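You operate a simulated robot arm through the tools that you are given. There is no shell and no other tool.

The job below is to be done with a simulated robot arm. You get a single attempt, and the scene is never put back.

Task
Pile some things up. At the end: the green mug box from the right end of the machine bench is on the clear middle of the machine bench, with the yellow clay dish from there on top of it and the silver wave cylinder on top of that; the small cream block from the right end of the machine bench is on the clear middle of the machine bench; whatever was shut is shut again. Leave all else as you found it, and nothing knocked over. Set down upright: green mug box.

It is judged by the outcome, as a careful person would: the job done as asked, and still so three seconds after it is handed in. It fails if anything else is knocked over, pushed out of place, dropped, spilled or broken.

Robot
A 6-joint arm with a three-finger gripper, fixed in place. Base frame: the origin is on the floor under the middle of its stand, x ahead of it, y to its left, z up; the work surface is at about z = 0.88. Readings come in m, degrees, newtons and seconds.
It reaches about 1.213 m from its shoulder. Its first joint turns from -166.0 to 166.0 degrees. Payload 4.89 kg.
The TCP is the grasp point between the finger pads, 0.03 m short of the fingertips. In the tool frame z runs along the fingers and y along their closing line. The gripper opens to 0.164 m; its body begins 0.125 m behind the TCP.
Orientation is told as [roll, pitch, yaw] about the base's x, y, z axes, in that order, counted from this pose: with the fingers straight down and closing along the base's y, the tool's x points along the base's -x, its y along +y and its z along -z.

Tools
- The arm moves only by the tool apply_moves. Its argument "plan" is a list that holds one entry, the list of rows, each a list of 7 numbers: the finger opening in m, from 0 to 0.164, then the shift along the base's x, y, z in m, then the turn, a rotation vector about the base's x, y, z in degrees. In form: [[[fingers, tx, ty, tz, wx, wy, wz], ...]]. A call has 1 to 20 rows; each row is the pose to reach, as a shift and turn from the pose commanded when the call began. Rows are played at 5 a second. More than 0.05 m and 8.6 degrees between two rows, or a gripper value outside its range, and nothing of the call is played. Where a pose cannot be reached the arm comes as near as it can. A force on the tool above 40 N (or 10 N above the force at the start of the call, whichever is more), or a blocked arm, ends the call early, and 0.2 s more pass. The fingers move at their own pace (about 0.108 m/s each) and stop on an object; they squeeze with about 42 N. The grip force told is the motor's: it shows also when the fingers shut on nothing. Time passes only in rows, and 0.2 s behind the last, so rows that repeat a pose let the fingers close. It gives the time, the measured TCP pose, the force on the tool (base axes), the opening and the grip force at its end, in the units of the frame above (readings bear some noise), with the torque about the TCP (base axes, N m) and any sound that the robot's microphone picked up, and new pictures: "show" is both (left out), scene, wrist or none.
- Cameras (640 x 400 px; columns grow to the right, rows downward): "scene" is fixed at [0.4095, -0.6508, 1.4418]; the picture's right is [0.88, -0.48, 0.00], its down [-0.30, -0.56, -0.77] and it looks along [0.37, 0.68, -0.64] (base axes); focal length 340 px, centre (320, 200). "wrist" rides on the gripper at [0.076, -0.002, -0.152] in the tool frame; the picture's right is [0.02, 1.00, 0.00], its down [-0.88, 0.02, -0.47] and it looks along [-0.47, 0.01, 0.88] (tool axes); focal length 247 px, centre (320, 200). There is no depth. A picture from a camera that has moved, and an enlarged one, comes with that camera's place and axes in the base frame and with its lens. The place of the scene camera against the robot may be out by one fixed shift of up to 0.018 m in any direction.
- lift_body(by): moves the trunk up (or, below 0, down) by that many m; the arm rides with it, the base frame stays. It gives what a move gives, with no picture.
- close_up(camera, box): a new picture of the part [left, top, right, bottom] of that camera's present view, enlarged. No time passes.
- finish_job(): hands the job in; it is judged then, once.

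Places have to be worked out from the pictures, the camera data and where the tool is seen. Open the gripper and draw the arm clear of the work before you hand the job in, unless the task says otherwise.

The tools are called after "Emit:" by a JSON object that holds its "name" and its "arguments". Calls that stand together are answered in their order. apply_moves: Moves the arm, as the interface text tells. Its arguments: {"type":"object","properties":{"plan":{"type":"array","items":{"type":"array","items":{"type":"array","items":{"type":"number"}}}},"show":{"type":"string","enum":["both","scene","wrist","none"]}},"required":["plan"]} The other tools are called the same way: lift_body (by) moves the trunk up or down; close_up (camera, box) takes an enlarged picture of a part of a camera's view; finish_job () hands the job in.

At the start:

```text
t: 0.0
tcp_pos: [0.5114, -0.2179, 1.1998]
ee_rot: [0.0, 0.1, 0.0]
force: [-0.1, -0.5, -0.1]
wrist_torque: [-0.02, -0.04, 0.01]
grip_width: 0.1641
finger_force: 0.0
trunk travel left (down, up): [-0.15, 0.24]
```

scene: 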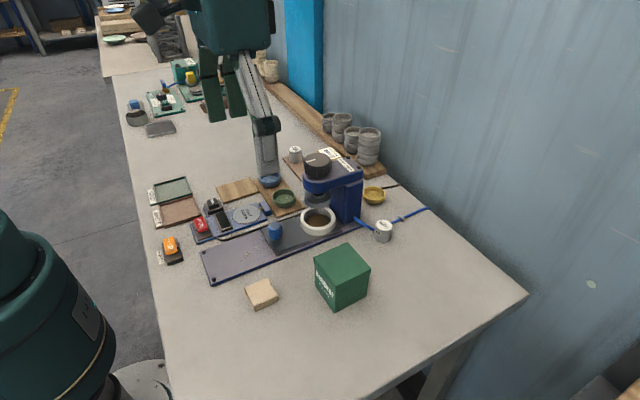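
wrist: 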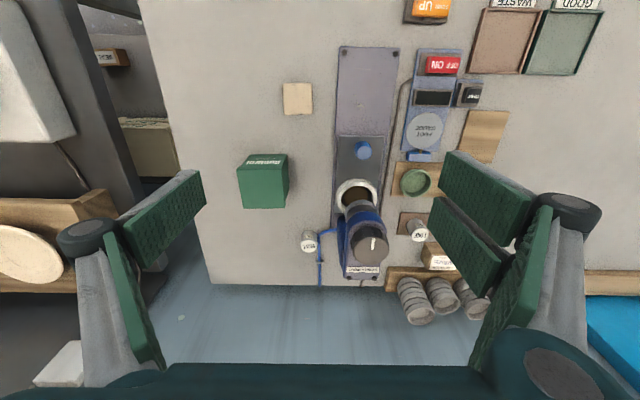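

The scene shows the bench with a green box, cream block, a blue machine, a yellow dish and two small silver/white cylinders. I take close-ups to identify things before moving.

Emit:
{"name": "close_up", "arguments": {"camera": "scene", "box": [240, 120, 440, 320]}}

Emit:
{"name": "close_up", "arguments": {"camera": "scene", "box": [100, 40, 300, 200]}}

Emit:
{"name": "close_up", "arguments": {"camera": "wrist", "box": [220, 60, 520, 340]}}

```text
2.00 times, centred on (340, 220) of scene
camera zoom: at [0.4095, -0.6508, 1.4418], right [0.88, -0.48, 0.0], down [-0.3, -0.56, -0.77], along [0.37, 0.68, -0.64], focal length 681 px, centre (280, 160)
```

zoom: 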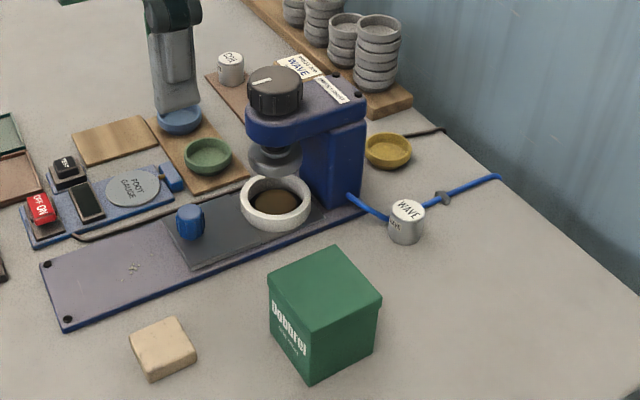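

```text
2.50 times, centred on (200, 120) of scene
camera zoom: at [0.4095, -0.6508, 1.4418], right [0.88, -0.48, 0.0], down [-0.3, -0.56, -0.77], along [0.37, 0.68, -0.64], focal length 851 px, centre (620, 400)
```

zoom: 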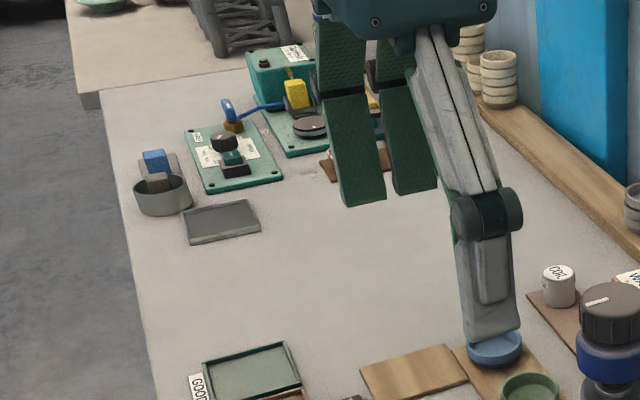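

```text
1.43 times, centred on (370, 200) of wrist
camera zoom: at [0.437, -0.2196, 1.351], right [-0.02, 1.0, 0.0], down [0.88, 0.02, 0.47], along [0.47, 0.01, -0.88], focal length 353 px, centre (249, 200)
```

zoom: 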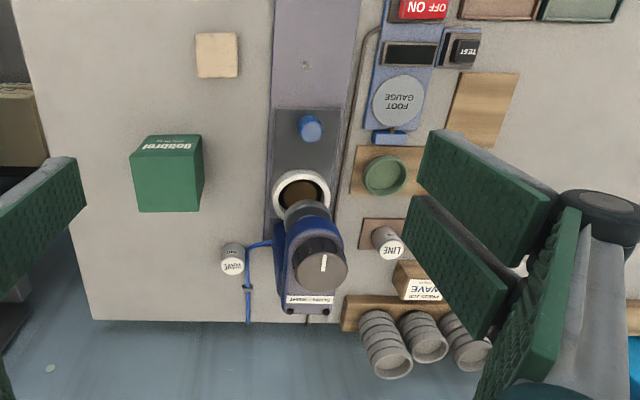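

The wave cylinder is at about (0.79,-0.24), the dish at about (0.86,-0.11) behind the blue machine, and the box around (0.64,-0.32). I enlarge each one to refine sizes and edges.

Emit:
{"name": "close_up", "arguments": {"camera": "scene", "box": [300, 232, 385, 317]}}

Emit:
{"name": "close_up", "arguments": {"camera": "scene", "box": [340, 170, 440, 250]}}

Emit:
{"name": "close_up", "arguments": {"camera": "scene", "box": [230, 270, 300, 320]}}

Emit:
{"name": "close_up", "arguments": {"camera": "wrist", "box": [220, 130, 320, 260]}}

Emit:
{"name": "close_up", "arguments": {"camera": "scene", "box": [120, 80, 280, 180]}}

```text
4.71 times, centred on (342, 274) of scene
camera zoom: at [0.4095, -0.6508, 1.4418], right [0.88, -0.48, 0.0], down [-0.3, -0.56, -0.77], along [0.37, 0.68, -0.64], focal length 1602 px, centre (214, -151)
```

zoom: 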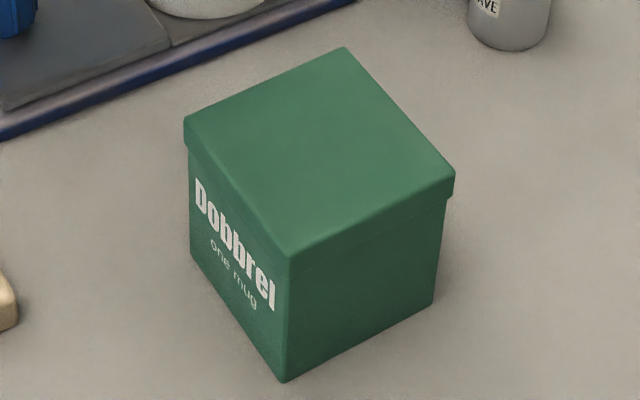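

```text
5.00 times, centred on (390, 210) of scene
camera zoom: at [0.4095, -0.6508, 1.4418], right [0.88, -0.48, 0.0], down [-0.3, -0.56, -0.77], along [0.37, 0.68, -0.64], focal length 1702 px, centre (-30, 150)
```

zoom: 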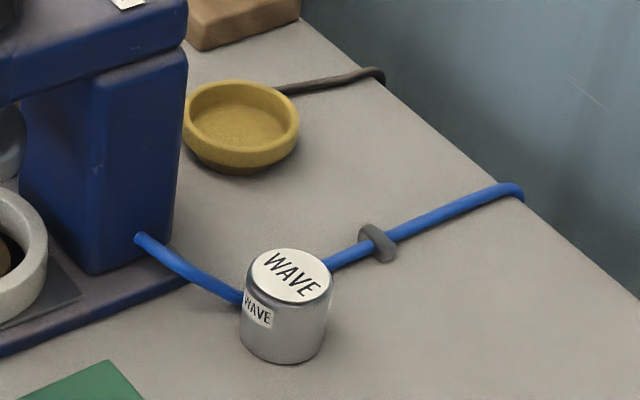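

```text
8.00 times, centred on (265, 295) of scene
camera zoom: at [0.4095, -0.6508, 1.4418], right [0.88, -0.48, 0.0], down [-0.3, -0.56, -0.77], along [0.37, 0.68, -0.64], focal length 2723 px, centre (760, -560)
```

zoom: 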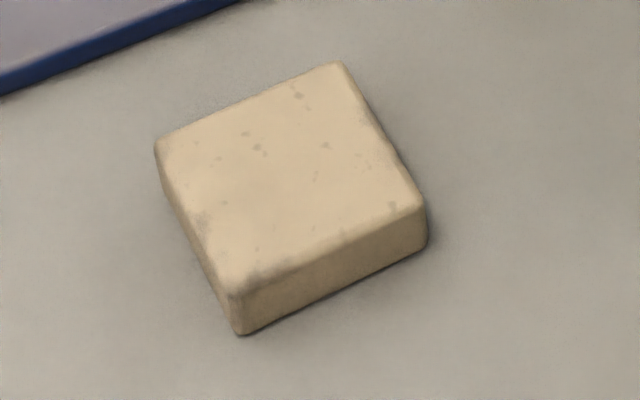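

```text
3.08 times, centred on (270, 195) of wrist
camera zoom: at [0.437, -0.2196, 1.351], right [-0.02, 1.0, 0.0], down [0.88, 0.02, 0.47], along [0.47, 0.01, -0.88], focal length 760 px, centre (474, 215)
```

zoom: 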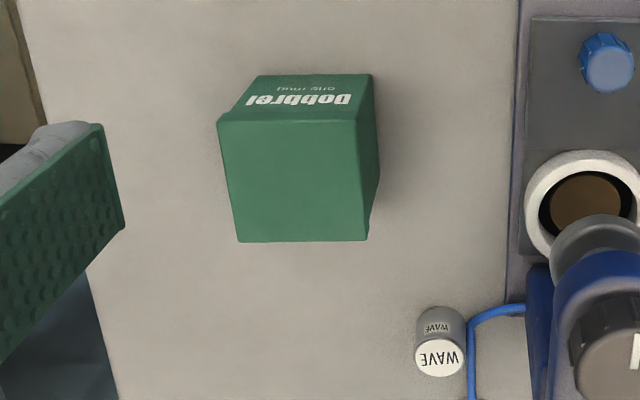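

```text
4.00 times, centred on (200, 130) of scene
camera zoom: at [0.4095, -0.6508, 1.4418], right [0.88, -0.48, 0.0], down [-0.3, -0.56, -0.77], along [0.37, 0.68, -0.64], focal length 1361 px, centre (800, 480)
```

zoom: 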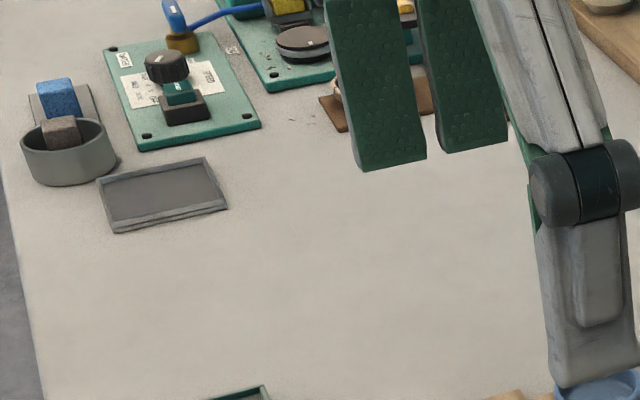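

The box is about 0.075 m square and 0.085 m tall with a lid rim; the wrist camera puts its centre near (0.625,-0.317), while the scene camera reads about 0.012 m too far in x. I move above the box with fingers part closed and look again.

Emit:
{"name": "apply_moves", "arguments": {"plan": [[[0.15, 0.03, -0.025, 0, 0, 0, 0], [0.14, 0.06, -0.05, -0.02, 0, 0, 0], [0.135, 0.09, -0.075, -0.04, 0, 0, 0], [0.13, 0.114, -0.099, -0.07, 0, 0, 0], [0.13, 0.114, -0.099, -0.08, 0, 0, 0], [0.13, 0.114, -0.099, -0.08, 0, 0, 0]]], "show": "both"}}

```text
t: 1.4
tcp_pos: [0.6262, -0.3186, 1.1183]
ee_rot: [-0.1, 0.0, 0.0]
force: [0.3, 0.1, 0.5]
wrist_torque: [0.06, 0.1, 0.0]
grip_width: 0.13
finger_force: 0.1
trunk travel left (down, up): [-0.15, 0.24]
camera wrist: at [0.5515, -0.3195, 1.27], right [-0.02, 1.0, 0.0], down [0.88, 0.02, 0.47], along [0.47, 0.01, -0.88], focal length 247 px, centre (320, 200)
```

scene: 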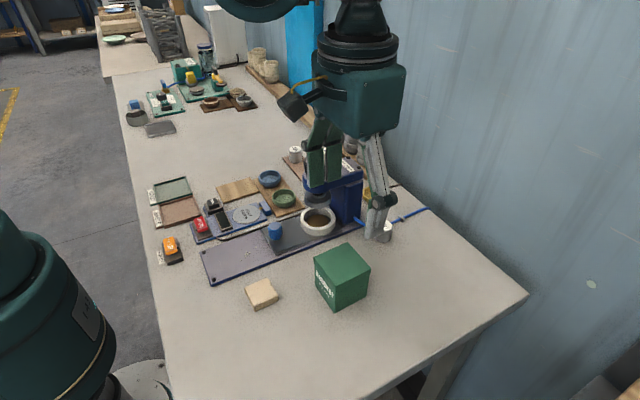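
wrist: 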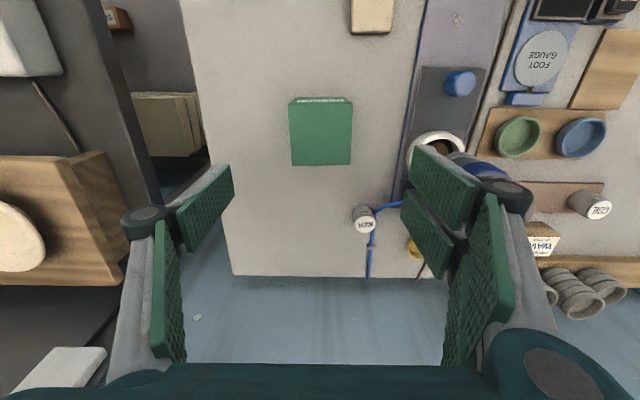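

The gripper is above the box; I enlarge the wrist view to refine the box's centre and see the dish beyond the machine.

Emit:
{"name": "close_up", "arguments": {"camera": "wrist", "box": [270, 80, 370, 180]}}

Emit:
{"name": "close_up", "arguments": {"camera": "wrist", "box": [340, 190, 460, 290]}}

```text
4.00 times, centred on (320, 130) of wrist
camera zoom: at [0.5515, -0.3195, 1.27], right [-0.02, 1.0, 0.0], down [0.88, 0.02, 0.47], along [0.47, 0.01, -0.88], focal length 988 px, centre (320, 480)
```

zoom: 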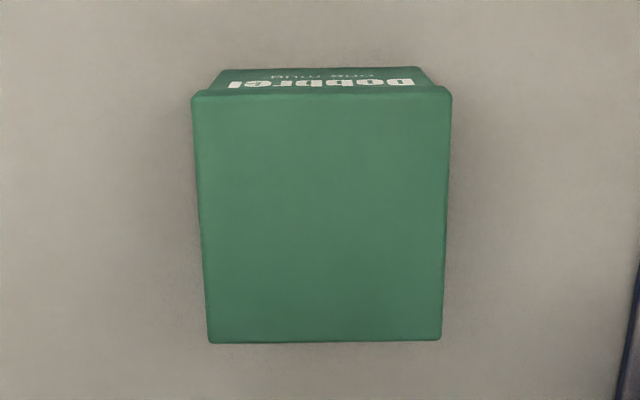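

```text
4.00 times, centred on (400, 240) of wrist
camera zoom: at [0.5515, -0.3195, 1.27], right [-0.02, 1.0, 0.0], down [0.88, 0.02, 0.47], along [0.47, 0.01, -0.88], focal length 988 px, centre (0, 40)
```

zoom: 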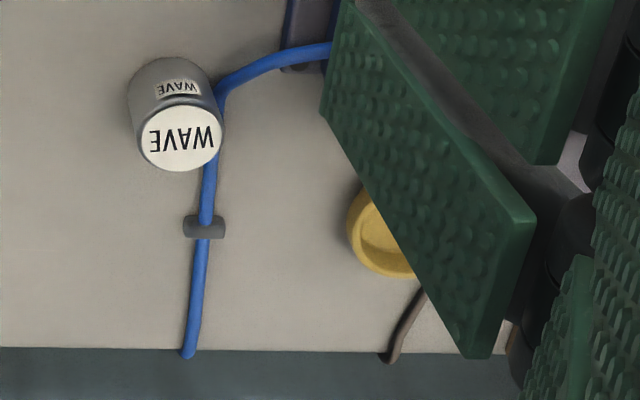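

The wrist view gives the box centre as (0.6253,-0.317) with lid top at 0.965, right under the TCP. I descend straight down around it with the fingertips ending about 8 mm above the bench.

Emit:
{"name": "apply_moves", "arguments": {"plan": [[[0.13, 0, 0, -0.03, 0, 0, 0], [0.13, 0, 0, -0.07, 0, 0, 0], [0.13, 0, 0, -0.11, 0, 0, 0], [0.13, 0, 0, -0.15, 0, 0, 0], [0.13, 0, 0, -0.175, 0, 0, 0], [0.13, 0, 0, -0.19, 0, 0, 0], [0.13, 0, 0, -0.2, 0, 0, 0], [0.13, 0, 0, -0.202, 0, 0, 0]]], "show": "both"}}

```text
t: 3.2
tcp_pos: [0.6248, -0.3167, 0.9165]
ee_rot: [0.1, 0.0, 0.1]
force: [-0.3, 0.5, -0.3]
wrist_torque: [-0.01, -0.03, -0.02]
grip_width: 0.1302
finger_force: 0.0
trunk travel left (down, up): [-0.15, 0.24]
camera wrist: at [0.5515, -0.318, 1.0685], right [-0.02, 1.0, 0.0], down [0.88, 0.02, 0.47], along [0.47, 0.01, -0.88], focal length 247 px, centre (320, 200)
```

scene: 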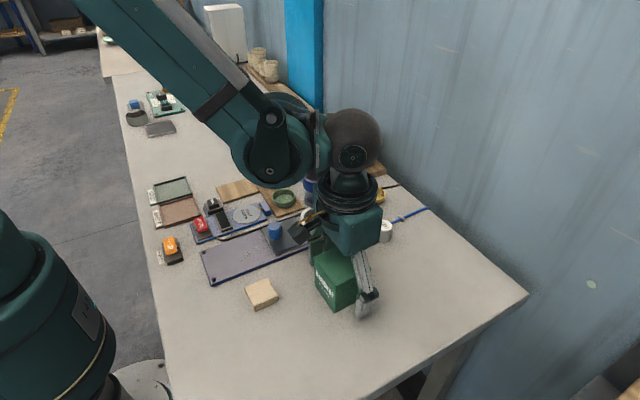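
wrist: 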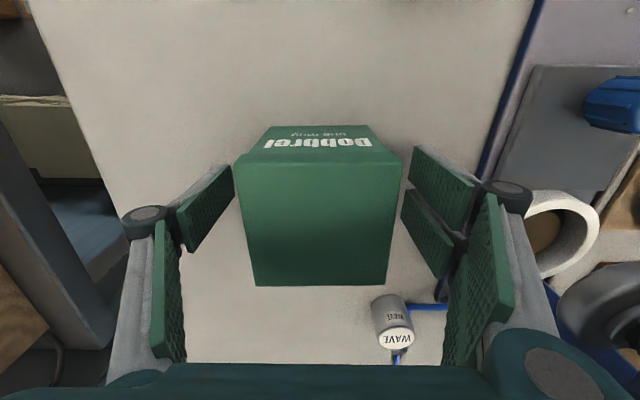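

The fingers straddle the box evenly and nothing touches. I close on it and hold.

Emit:
{"name": "apply_moves", "arguments": {"plan": [[[0.1, 0, 0, 0, 0, 0, 0], [0.08, 0, 0, 0, 0, 0, 0], [0.06, 0, 0, 0, 0, 0, 0], [0.05, 0, 0, 0, 0, 0, 0], [0.05, 0, 0, 0, 0, 0, 0]]], "show": "both"}}

```text
t: 4.4
tcp_pos: [0.6265, -0.3174, 0.9167]
ee_rot: [-0.1, 0.0, 0.0]
force: [-0.9, -0.5, 1.1]
wrist_torque: [0.12, -0.05, 0.05]
grip_width: 0.0734
finger_force: 41.6
trunk travel left (down, up): [-0.15, 0.24]
camera wrist: at [0.5514, -0.3181, 1.0686], right [-0.02, 1.0, 0.0], down [0.88, 0.02, 0.47], along [0.47, 0.01, -0.88], focal length 247 px, centre (320, 200)
```

scene: 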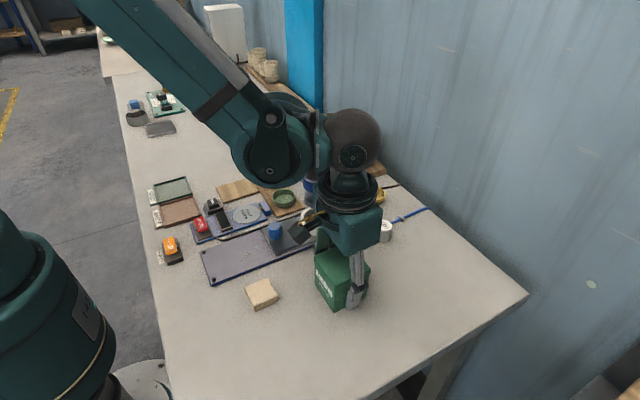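
wrist: 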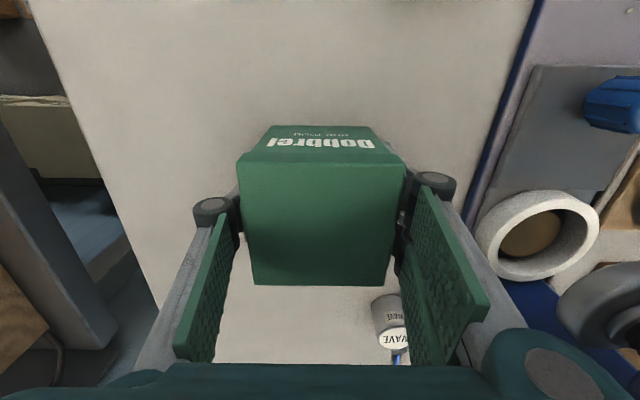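

Grip holds at 0.073 m with 42 N. I lift just 3 cm to test that the box body comes up together with its lid.

Emit:
{"name": "apply_moves", "arguments": {"plan": [[[0.05, 0, 0, 0.005, 0, 0, 0], [0.05, 0, 0, 0.012, 0, 0, 0], [0.05, 0, 0, 0.022, 0, 0, 0], [0.05, 0, 0, 0.03, 0, 0, 0], [0.05, 0, 0, 0.03, 0, 0, 0]]], "show": "both"}}

Emit:
{"name": "close_up", "arguments": {"camera": "scene", "box": [290, 210, 400, 330]}}

Emit:
{"name": "close_up", "arguments": {"camera": "wrist", "box": [220, 100, 430, 300]}}

```text
t: 5.6
tcp_pos: [0.6267, -0.317, 0.9472]
ee_rot: [0.0, -0.1, -0.1]
force: [0.3, -0.3, -2.4]
wrist_torque: [0.01, -0.02, 0.0]
grip_width: 0.0733
finger_force: 42.5
trunk travel left (down, up): [-0.15, 0.24]
camera wrist: at [0.5513, -0.3185, 1.0987], right [-0.02, 1.0, 0.0], down [0.88, 0.02, 0.47], along [0.47, 0.01, -0.88], focal length 247 px, centre (320, 200)
```

scene: 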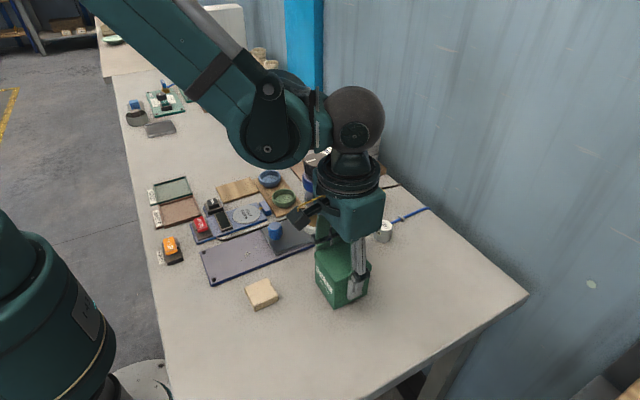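
wrist: 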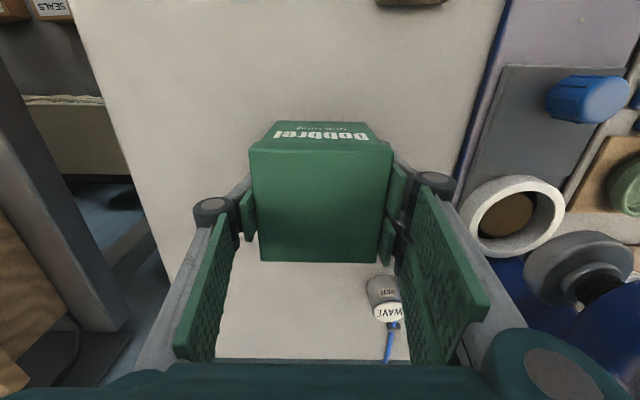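

```text
3.33 times, centred on (345, 270) of scene
camera zoom: at [0.4095, -0.6508, 1.4418], right [0.88, -0.48, 0.0], down [-0.3, -0.56, -0.77], along [0.37, 0.68, -0.64], focal length 1134 px, centre (237, -33)
```

zoom: 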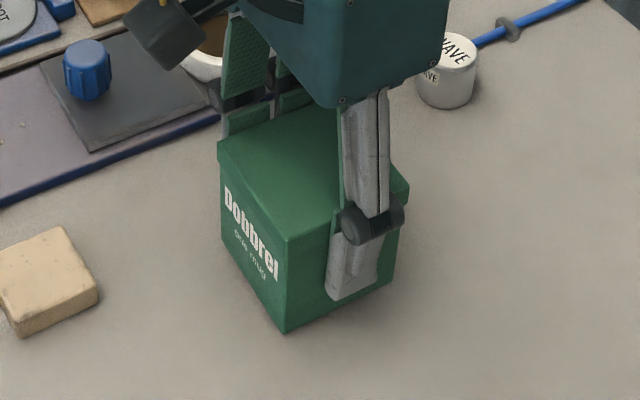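

```text
2.00 times, centred on (325, 200) of wrist
camera zoom: at [0.5513, -0.3185, 1.0987], right [-0.02, 1.0, 0.0], down [0.88, 0.02, 0.47], along [0.47, 0.01, -0.88], focal length 494 px, centre (310, 200)
```

zoom: 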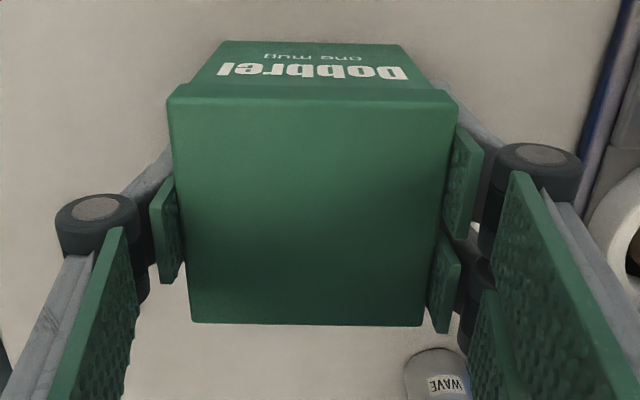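

The box is only about 1 cm up while the gripper rose 3 cm, so the fingers slid along it before it caught. I wait in place and check whether it is still slipping.

Emit:
{"name": "apply_moves", "arguments": {"plan": [[[0.05, 0, 0, 0, 0, 0, 0], [0.05, 0, 0, 0, 0, 0, 0], [0.05, 0, 0, 0, 0, 0, 0], [0.05, 0, 0, 0, 0, 0, 0], [0.05, 0, 0, 0, 0, 0, 0]]], "show": "none"}}

Emit:
{"name": "close_up", "arguments": {"camera": "scene", "box": [300, 220, 385, 317]}}

Emit:
{"name": "close_up", "arguments": {"camera": "wrist", "box": [220, 100, 430, 300]}}

```text
t: 6.8
tcp_pos: [0.6276, -0.3174, 0.9472]
ee_rot: [0.0, 0.0, 0.0]
force: [-0.4, -0.2, -3.3]
wrist_torque: [0.01, -0.01, 0.04]
grip_width: 0.0736
finger_force: 41.7
trunk travel left (down, up): [-0.15, 0.24]
```

```text
4.12 times, centred on (342, 268) of scene
camera zoom: at [0.4095, -0.6508, 1.4418], right [0.88, -0.48, 0.0], down [-0.3, -0.56, -0.77], along [0.37, 0.68, -0.64], focal length 1404 px, centre (227, -82)
```

zoom: 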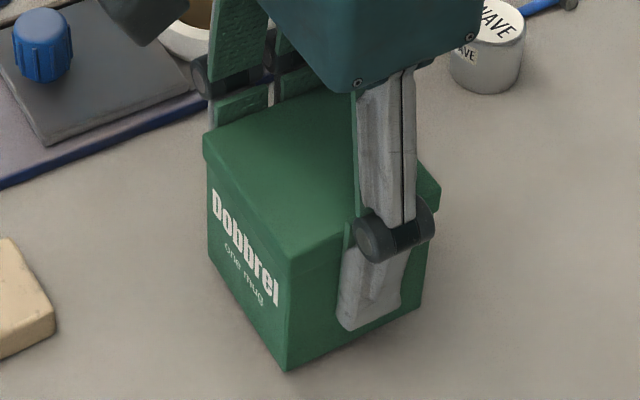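

```text
2.00 times, centred on (325, 200) of wrist
camera zoom: at [0.5513, -0.3185, 1.0986], right [-0.02, 1.0, 0.0], down [0.88, 0.02, 0.47], along [0.47, 0.01, -0.88], focal length 494 px, centre (310, 200)
```

zoom: 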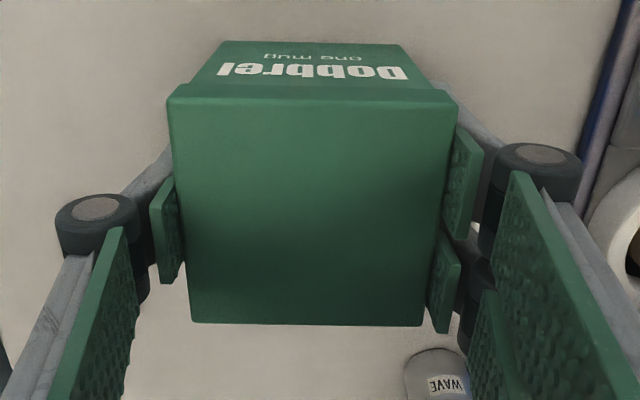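

The grip is steady now (load about 3 N, lid and body together about 1 cm up). I lift another 4 cm slowly and check for slip again.

Emit:
{"name": "apply_moves", "arguments": {"plan": [[[0.05, 0, 0, 0.004, 0, 0, 0], [0.05, 0, 0, 0.01, 0, 0, 0], [0.05, 0, 0, 0.018, 0, 0, 0], [0.05, 0, 0, 0.026, 0, 0, 0], [0.05, 0, 0, 0.034, 0, 0, 0], [0.05, 0, 0, 0.04, 0, 0, 0], [0.05, 0, 0, 0.04, 0, 0, 0]]], "show": "both"}}

Emit:
{"name": "close_up", "arguments": {"camera": "scene", "box": [300, 210, 385, 317]}}

Emit:
{"name": "close_up", "arguments": {"camera": "wrist", "box": [220, 100, 430, 300]}}

```text
t: 8.4
tcp_pos: [0.6264, -0.3168, 0.9857]
ee_rot: [0.0, 0.0, 0.0]
force: [-0.4, -0.5, -4.0]
wrist_torque: [-0.01, 0.01, 0.0]
grip_width: 0.0738
finger_force: 42.3
trunk travel left (down, up): [-0.15, 0.24]
camera wrist: at [0.5513, -0.3186, 1.1381], right [-0.02, 1.0, 0.0], down [0.88, 0.02, 0.47], along [0.47, 0.01, -0.88], focal length 247 px, centre (320, 200)
```

scene: 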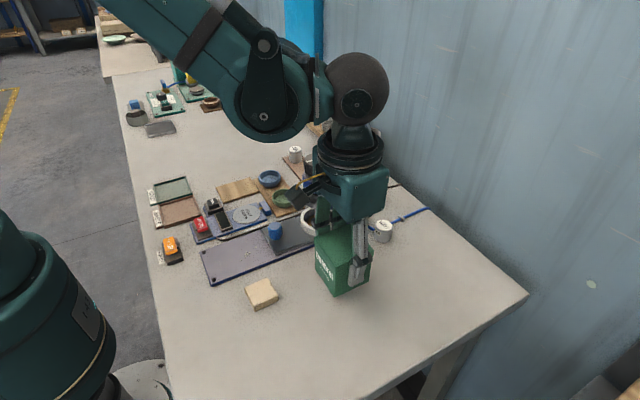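
wrist: 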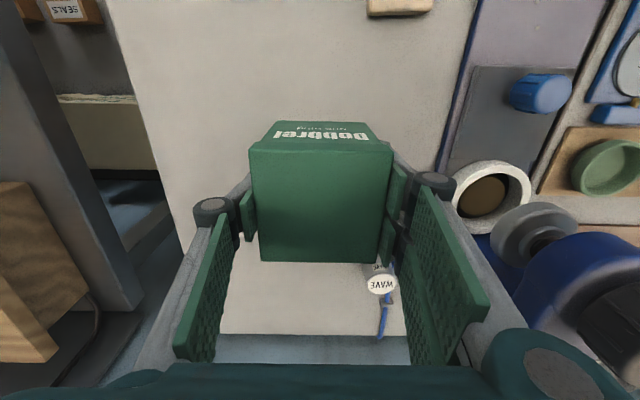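

```text
3.74 times, centred on (342, 264) of scene
camera zoom: at [0.4095, -0.6508, 1.4418], right [0.88, -0.48, 0.0], down [-0.3, -0.56, -0.77], along [0.37, 0.68, -0.64], focal length 1272 px, centre (236, -37)
```

zoom: 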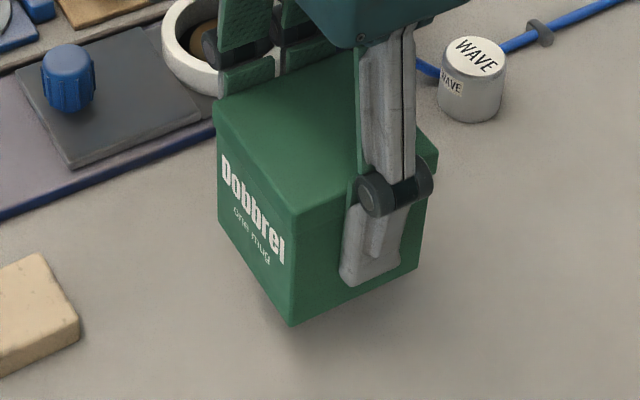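

```text
2.00 times, centred on (325, 200) of wrist
camera zoom: at [0.5513, -0.3186, 1.1381], right [-0.02, 1.0, 0.0], down [0.88, 0.02, 0.47], along [0.47, 0.01, -0.88], focal length 494 px, centre (310, 200)
```

zoom: 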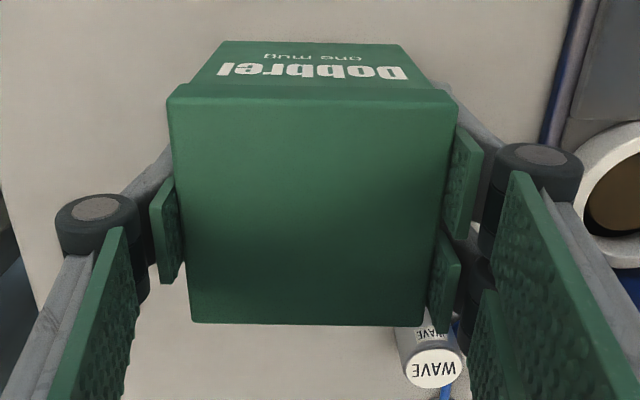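

No further slip: the wrist view is identical, with lid and body lifted as one (load about 4 N). I raise it to carrying height so it clears the machine.

Emit:
{"name": "apply_moves", "arguments": {"plan": [[[0.05, 0, 0, 0.012, 0, 0, 0], [0.05, 0, 0, 0.03, 0, 0, 0], [0.05, 0, 0, 0.055, 0, 0, 0], [0.05, 0, 0, 0.085, 0, 0, 0], [0.05, 0, 0, 0.115, 0, 0, 0], [0.05, 0, 0, 0.145, 0, 0, 0], [0.05, 0, 0, 0.175, 0, 0, 0], [0.05, 0, 0, 0.2, 0, 0, 0], [0.05, 0, 0, 0.215, 0, 0, 0], [0.05, 0, 0, 0.22, 0, 0, 0], [0.05, 0, 0, 0.22, 0, 0, 0]]], "show": "both"}}

```text
t: 10.8
tcp_pos: [0.625, -0.3171, 1.207]
ee_rot: [-0.1, 0.0, 0.0]
force: [0.4, 0.8, -3.9]
wrist_torque: [-0.01, -0.04, -0.01]
grip_width: 0.0733
finger_force: 42.6
trunk travel left (down, up): [-0.15, 0.24]
camera wrist: at [0.5509, -0.3186, 1.3594], right [-0.02, 1.0, 0.0], down [0.88, 0.02, 0.47], along [0.47, 0.01, -0.88], focal length 247 px, centre (320, 200)
```

scene: 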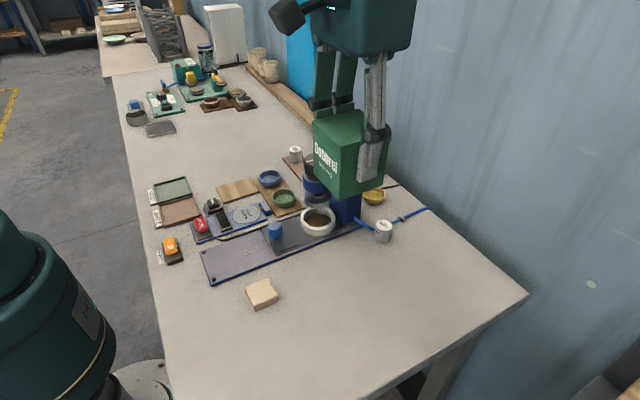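
wrist: 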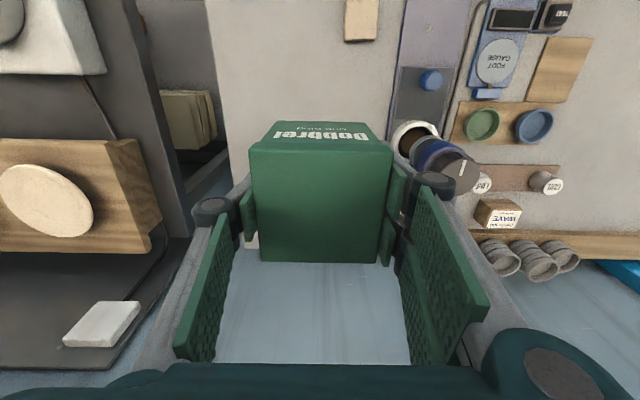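

The box is held firmly at carrying height with its bottom near 1.15 m, above everything. I carry it sideways to y ≈ 0.38 over the clear middle.

Emit:
{"name": "apply_moves", "arguments": {"plan": [[[0.05, 0, 0.012, 0, 0, 0, 0], [0.05, 0, 0.035, 0, 0, 0, 0], [0.05, 0, 0.065, 0, 0, 0, 0], [0.05, 0, 0.103, 0, 0, 0, 0], [0.05, 0, 0.143, 0, 0, 0, 0], [0.05, 0, 0.183, 0, 0, 0, 0], [0.05, 0, 0.223, 0, 0, 0, 0], [0.05, 0, 0.263, 0, 0, 0, 0], [0.05, 0, 0.303, 0, 0, 0, 0], [0.05, 0, 0.343, 0, 0, 0, 0], [0.05, 0, 0.383, 0, 0, 0, 0], [0.05, 0, 0.423, 0, 0, 0, 0], [0.05, 0, 0.463, 0, 0, 0, 0], [0.05, 0, 0.503, 0, 0, 0, 0], [0.05, 0, 0.543, 0, 0, 0, 0], [0.05, 0, 0.583, 0, 0, 0, 0], [0.05, 0, 0.62, 0, 0, 0, 0], [0.05, 0, 0.655, 0, 0, 0, 0], [0.05, 0, 0.68, 0, 0, 0, 0], [0.05, 0, 0.697, 0, 0, 0, 0]]], "show": "both"}}

```text
t: 15.0
tcp_pos: [0.6233, 0.3797, 1.2082]
ee_rot: [0.0, 0.1, -0.1]
force: [0.1, -0.2, -2.2]
wrist_torque: [0.03, -0.04, 0.0]
grip_width: 0.0732
finger_force: 41.3
trunk travel left (down, up): [-0.15, 0.24]
camera wrist: at [0.5493, 0.3783, 1.3595], right [-0.02, 1.0, 0.0], down [0.88, 0.02, 0.47], along [0.47, 0.01, -0.88], focal length 247 px, centre (320, 200)
```

scene: 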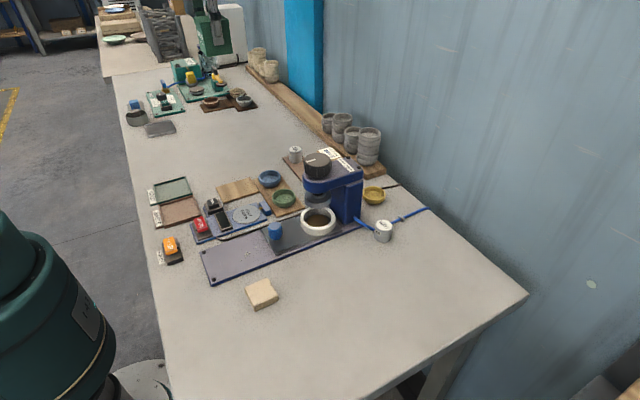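
wrist: 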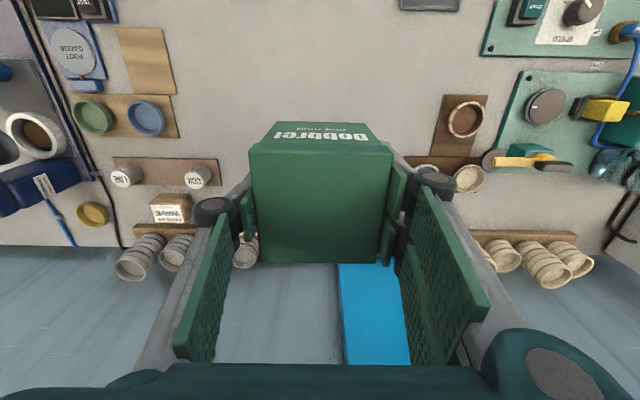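

The box is held over the middle; nothing lies within about 0.2 m of the spot at (0.62,0.38). I lower it to just above the bench.

Emit:
{"name": "apply_moves", "arguments": {"plan": [[[0.05, 0, 0, -0.015, 0, 0, 0], [0.05, 0, 0, -0.04, 0, 0, 0], [0.05, 0, 0, -0.075, 0, 0, 0], [0.05, 0, 0, -0.11, 0, 0, 0], [0.05, 0, 0, -0.145, 0, 0, 0], [0.05, 0, 0, -0.18, 0, 0, 0], [0.05, 0, 0, -0.21, 0, 0, 0], [0.05, 0, 0, -0.235, 0, 0, 0], [0.05, 0, 0, -0.25, 0, 0, 0], [0.05, 0, 0, -0.26, 0, 0, 0], [0.05, 0, 0, -0.264, 0, 0, 0], [0.05, 0, 0, -0.264, 0, 0, 0]]], "show": "both"}}

Emit:
{"name": "close_up", "arguments": {"camera": "scene", "box": [180, 80, 300, 160]}}

```text
t: 17.6
tcp_pos: [0.6264, 0.3805, 0.9438]
ee_rot: [0.0, 0.0, 0.0]
force: [-0.5, 0.2, -3.6]
wrist_torque: [-0.03, 0.03, -0.01]
grip_width: 0.0732
finger_force: 42.4
trunk travel left (down, up): [-0.15, 0.24]
camera wrist: at [0.5517, 0.3793, 1.0954], right [-0.02, 1.0, 0.0], down [0.88, 0.02, 0.47], along [0.47, 0.01, -0.88], focal length 247 px, centre (320, 200)
```

scene: 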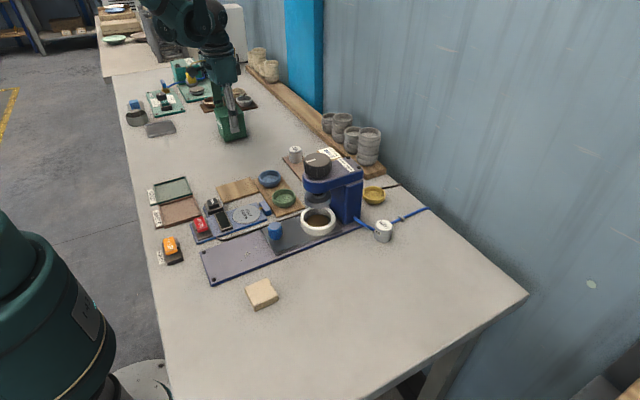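
wrist: 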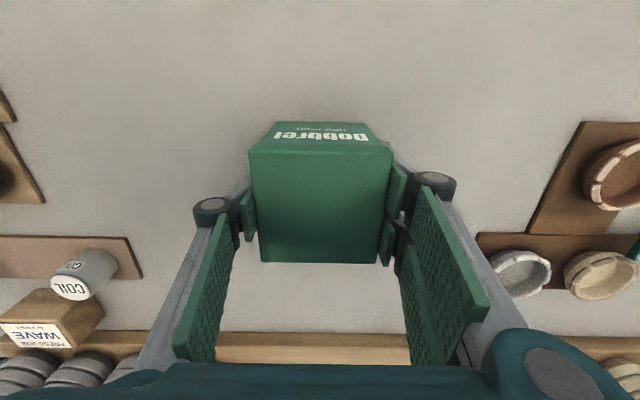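

```text
5.00 times, centred on (240, 120) of scene
camera zoom: at [0.4095, -0.6508, 1.4418], right [0.88, -0.48, 0.0], down [-0.3, -0.56, -0.77], along [0.37, 0.68, -0.64], focal length 1702 px, centre (720, 600)
```

zoom: 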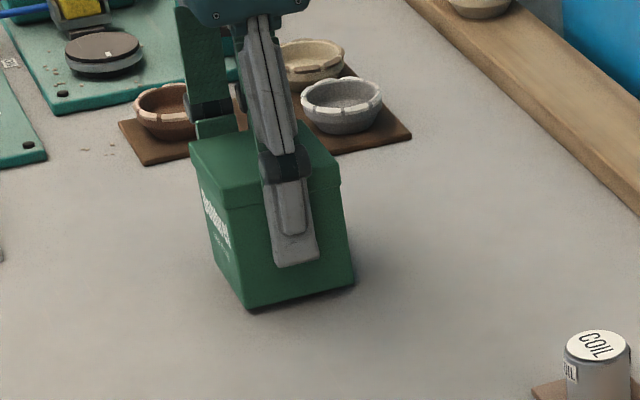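

The box hovers a few millimetres over the bench, upright. I lower in 1–2 mm steps until the load shows contact.

Emit:
{"name": "apply_moves", "arguments": {"plan": [[[0.05, 0, 0, -0.002, 0, 0, 0], [0.05, 0, 0, -0.004, 0, 0, 0], [0.05, 0, 0, -0.005, 0, 0, 0], [0.05, 0, 0, -0.006, 0, 0, 0]]], "show": "none"}}

```text
t: 18.6
tcp_pos: [0.6266, 0.3797, 0.9378]
ee_rot: [0.0, 0.0, 0.0]
force: [-0.4, 0.5, -3.1]
wrist_torque: [0.04, -0.03, -0.01]
grip_width: 0.0732
finger_force: 41.7
trunk travel left (down, up): [-0.15, 0.24]
```

Still carrying the full load, so not in contact yet. I continue down in 1 mm steps.

Emit:
{"name": "apply_moves", "arguments": {"plan": [[[0.05, 0, 0, -0.001, 0, 0, 0], [0.05, 0, 0, -0.002, 0, 0, 0], [0.05, 0, 0, -0.003, 0, 0, 0], [0.05, 0, 0, -0.003, 0, 0, 0]]], "show": "none"}}

Emit:
{"name": "close_up", "arguments": {"camera": "scene", "box": [200, 95, 270, 150]}}

```text
t: 19.6
tcp_pos: [0.626, 0.3795, 0.9349]
ee_rot: [0.1, -0.2, 0.0]
force: [5.0, 10.2, 37.4]
wrist_torque: [0.42, -0.17, -0.01]
grip_width: 0.0739
finger_force: 42.0
trunk travel left (down, up): [-0.15, 0.24]
```

```text
7.27 times, centred on (235, 122) of scene
camera zoom: at [0.4095, -0.6508, 1.4418], right [0.88, -0.48, 0.0], down [-0.3, -0.56, -0.77], along [0.37, 0.68, -0.64], focal length 2475 px, centre (938, 764)
```

zoom: 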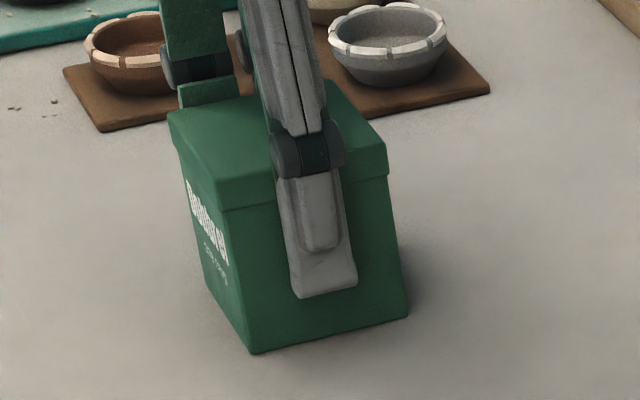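

The box is pressed on the bench (37 N up), so it is down. I ease up 2 mm and then open the fingers slowly.

Emit:
{"name": "apply_moves", "arguments": {"plan": [[[0.05, 0, 0, 0.001, 0, 0, 0], [0.05, 0, 0, 0.0018, 0, 0, 0], [0.05, 0, 0, 0.0018, 0, 0, 0]]], "show": "none"}}

```text
t: 20.4
tcp_pos: [0.6269, 0.3784, 0.9362]
ee_rot: [0.0, 0.0, 0.0]
force: [-0.1, 0.6, -2.8]
wrist_torque: [-0.05, 0.01, 0.01]
grip_width: 0.0733
finger_force: 41.7
trunk travel left (down, up): [-0.15, 0.24]
```

Load is back to the box's weight, so it is within a millimetre of the bench. I lower 1 mm and open.

Emit:
{"name": "apply_moves", "arguments": {"plan": [[[0.05, 0, 0, -0.0008, 0, 0, 0], [0.072, 0, 0, -0.0008, 0, 0, 0], [0.078, 0, 0, -0.0008, 0, 0, 0], [0.09, 0, 0, -0.0008, 0, 0, 0], [0.11, 0, 0, -0.0008, 0, 0, 0], [0.13, 0, 0, -0.0008, 0, 0, 0], [0.13, 0, 0, -0.0008, 0, 0, 0]]], "show": "both"}}

```text
t: 22.0
tcp_pos: [0.6254, 0.3796, 0.9346]
ee_rot: [0.0, 0.0, 0.0]
force: [0.9, 0.4, -0.1]
wrist_torque: [0.0, 0.02, -0.03]
grip_width: 0.1302
finger_force: 0.0
trunk travel left (down, up): [-0.15, 0.24]
camera wrist: at [0.5512, 0.3783, 1.0869], right [-0.02, 1.0, 0.0], down [0.88, 0.02, 0.47], along [0.47, 0.01, -0.88], focal length 247 px, centre (320, 200)
```

scene: 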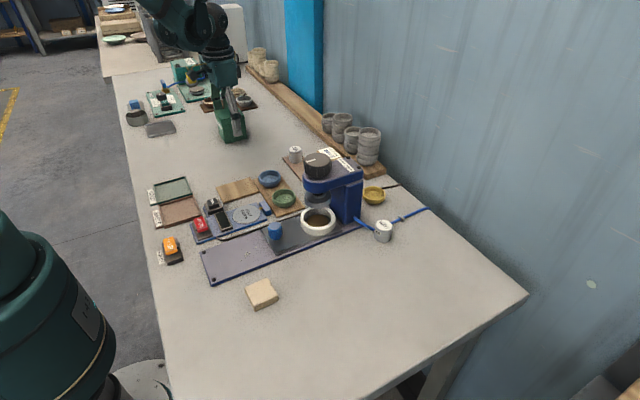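
wrist: 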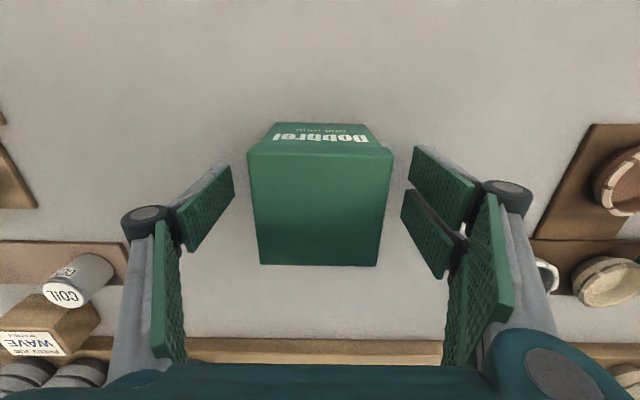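

The box stands released and upright at about (0.625,0.38). I rise straight up and view it from above.

Emit:
{"name": "apply_moves", "arguments": {"plan": [[[0.13, 0, 0, 0.015, 0, 0, 0], [0.13, 0, 0, 0.045, 0, 0, 0], [0.13, 0, 0, 0.085, 0, 0, 0], [0.13, 0, 0, 0.125, 0, 0, 0], [0.13, 0, 0, 0.165, 0, 0, 0], [0.13, 0, 0, 0.185, 0, 0, 0], [0.13, 0, 0, 0.185, 0, 0, 0]]], "show": "both"}}

Emit:
{"name": "close_up", "arguments": {"camera": "wrist", "box": [270, 80, 370, 180]}}

Emit:
{"name": "close_up", "arguments": {"camera": "scene", "box": [190, 80, 280, 150]}}

```text
t: 23.6
tcp_pos: [0.6267, 0.3798, 1.121]
ee_rot: [-0.1, 0.0, 0.0]
force: [-0.8, 0.7, 0.7]
wrist_torque: [0.02, -0.04, 0.0]
grip_width: 0.1299
finger_force: 0.1
trunk travel left (down, up): [-0.15, 0.24]
camera wrist: at [0.5521, 0.378, 1.2722], right [-0.02, 1.0, 0.0], down [0.88, 0.02, 0.47], along [0.47, 0.01, -0.88], focal length 247 px, centre (320, 200)
```

scene: 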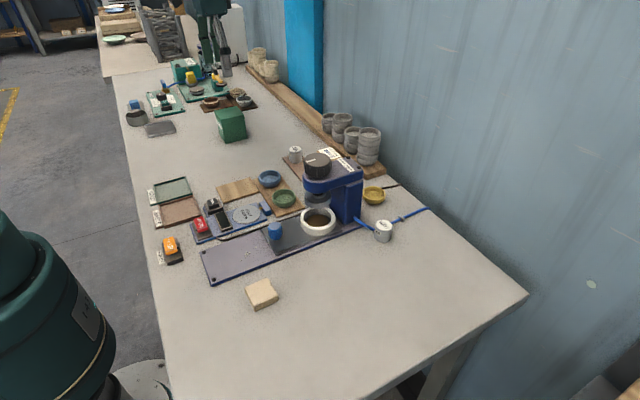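
wrist: 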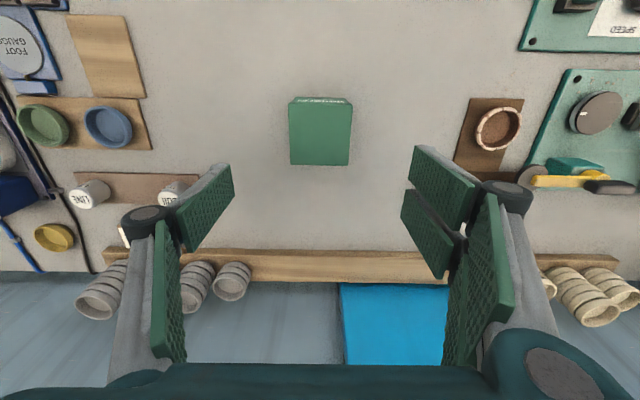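

```text
4.00 times, centred on (320, 130) of wrist
camera zoom: at [0.5521, 0.378, 1.2722], right [-0.02, 1.0, 0.0], down [0.88, 0.02, 0.47], along [0.47, 0.01, -0.88], focal length 988 px, centre (320, 480)
```

zoom: 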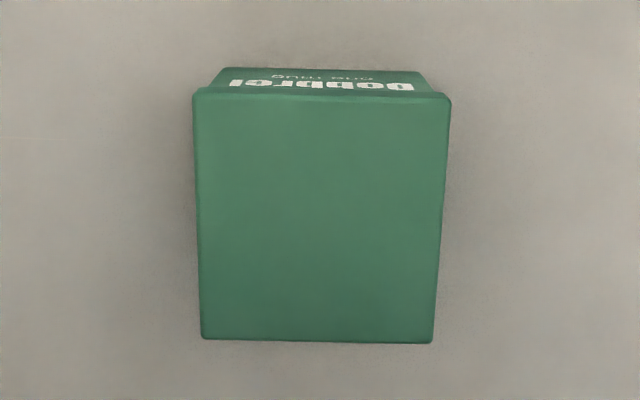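

```text
5.71 times, centred on (235, 115) of scene
camera zoom: at [0.4095, -0.6508, 1.4418], right [0.88, -0.48, 0.0], down [-0.3, -0.56, -0.77], along [0.37, 0.68, -0.64], focal length 1945 px, centre (806, 686)
```

zoom: 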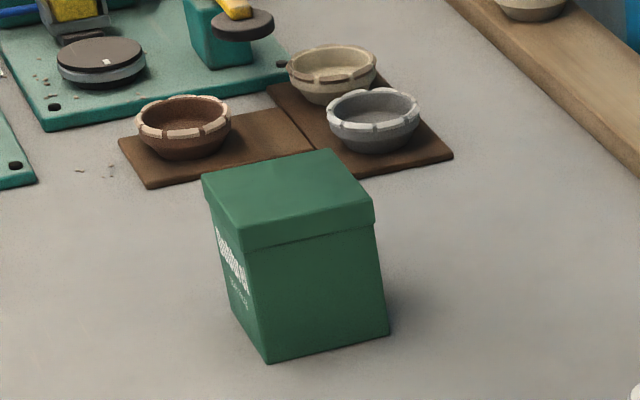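

The box sits squarely at (0.626,0.379), lid shut. Next I go to look down at the yellow dish behind the machine from (0.80,-0.118), staying above everything.

Emit:
{"name": "apply_moves", "arguments": {"plan": [[[0.12, 0.004, -0.012, 0.02, 0, 0, 0], [0.11, 0.014, -0.04, 0.04, 0, 0, 0], [0.1, 0.027, -0.078, 0.055, 0, 0, 0], [0.1, 0.04, -0.116, 0.06, 0, 0, 0], [0.1, 0.054, -0.154, 0.06, 0, 0, 0], [0.1, 0.067, -0.192, 0.06, 0, 0, 0], [0.1, 0.081, -0.23, 0.06, 0, 0, 0], [0.1, 0.094, -0.268, 0.06, 0, 0, 0], [0.1, 0.107, -0.306, 0.06, 0, 0, 0], [0.1, 0.121, -0.344, 0.06, 0, 0, 0], [0.1, 0.134, -0.382, 0.06, 0, 0, 0], [0.1, 0.148, -0.42, 0.06, 0, 0, 0], [0.1, 0.16, -0.455, 0.06, 0, 0, 0], [0.1, 0.17, -0.483, 0.06, 0, 0, 0], [0.1, 0.175, -0.498, 0.06, 0, 0, 0], [0.1, 0.175, -0.498, 0.06, 0, 0, 0]]], "show": "both"}}

Emit:
{"name": "close_up", "arguments": {"camera": "wrist", "box": [220, 60, 420, 260]}}

Emit:
{"name": "close_up", "arguments": {"camera": "scene", "box": [280, 60, 440, 240]}}

```text
t: 27.0
tcp_pos: [0.801, -0.1172, 1.1821]
ee_rot: [0.0, 0.0, 0.0]
force: [-0.1, 0.8, 0.1]
wrist_torque: [0.06, 0.02, 0.0]
grip_width: 0.0998
finger_force: 0.1
trunk travel left (down, up): [-0.15, 0.24]
camera wrist: at [0.727, -0.119, 1.3338], right [-0.02, 1.0, 0.0], down [0.88, 0.02, 0.47], along [0.47, 0.01, -0.88], focal length 247 px, centre (320, 200)
```

scene: 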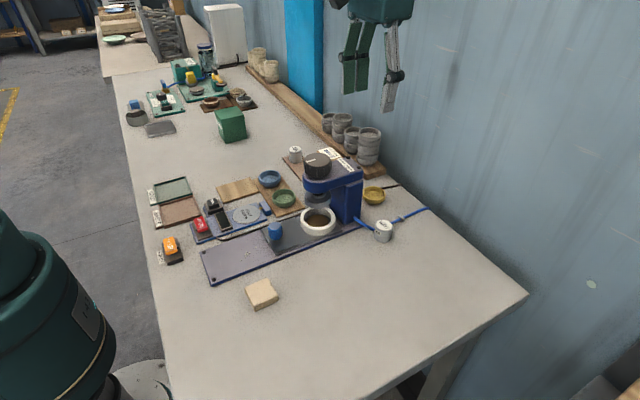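
wrist: 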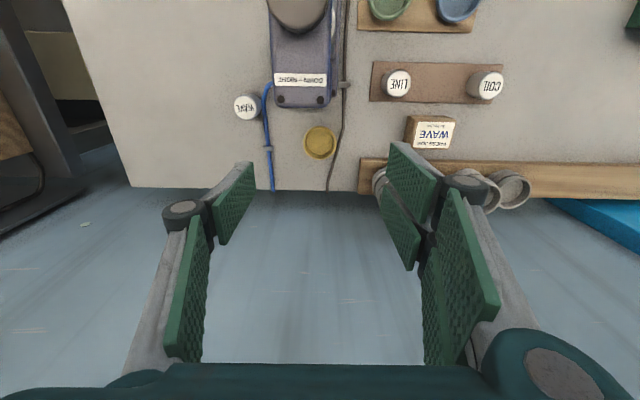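

```text
2.00 times, centred on (320, 160) of wrist
camera zoom: at [0.727, -0.119, 1.3338], right [-0.02, 1.0, 0.0], down [0.88, 0.02, 0.47], along [0.47, 0.01, -0.88], focal length 494 px, centre (320, 280)
```

zoom: 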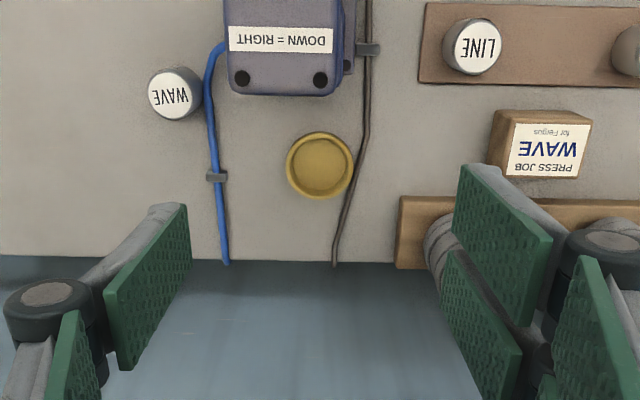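

```text
2.22 times, centred on (360, 150) of scene
camera zoom: at [0.4095, -0.6508, 1.4418], right [0.88, -0.48, 0.0], down [-0.3, -0.56, -0.77], along [0.37, 0.68, -0.64], focal length 756 px, centre (231, 311)
```

zoom: 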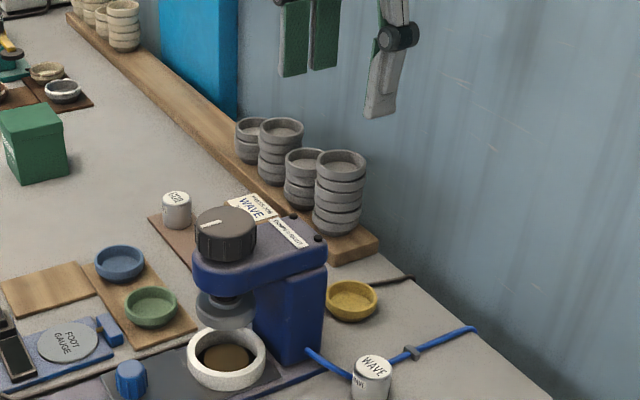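

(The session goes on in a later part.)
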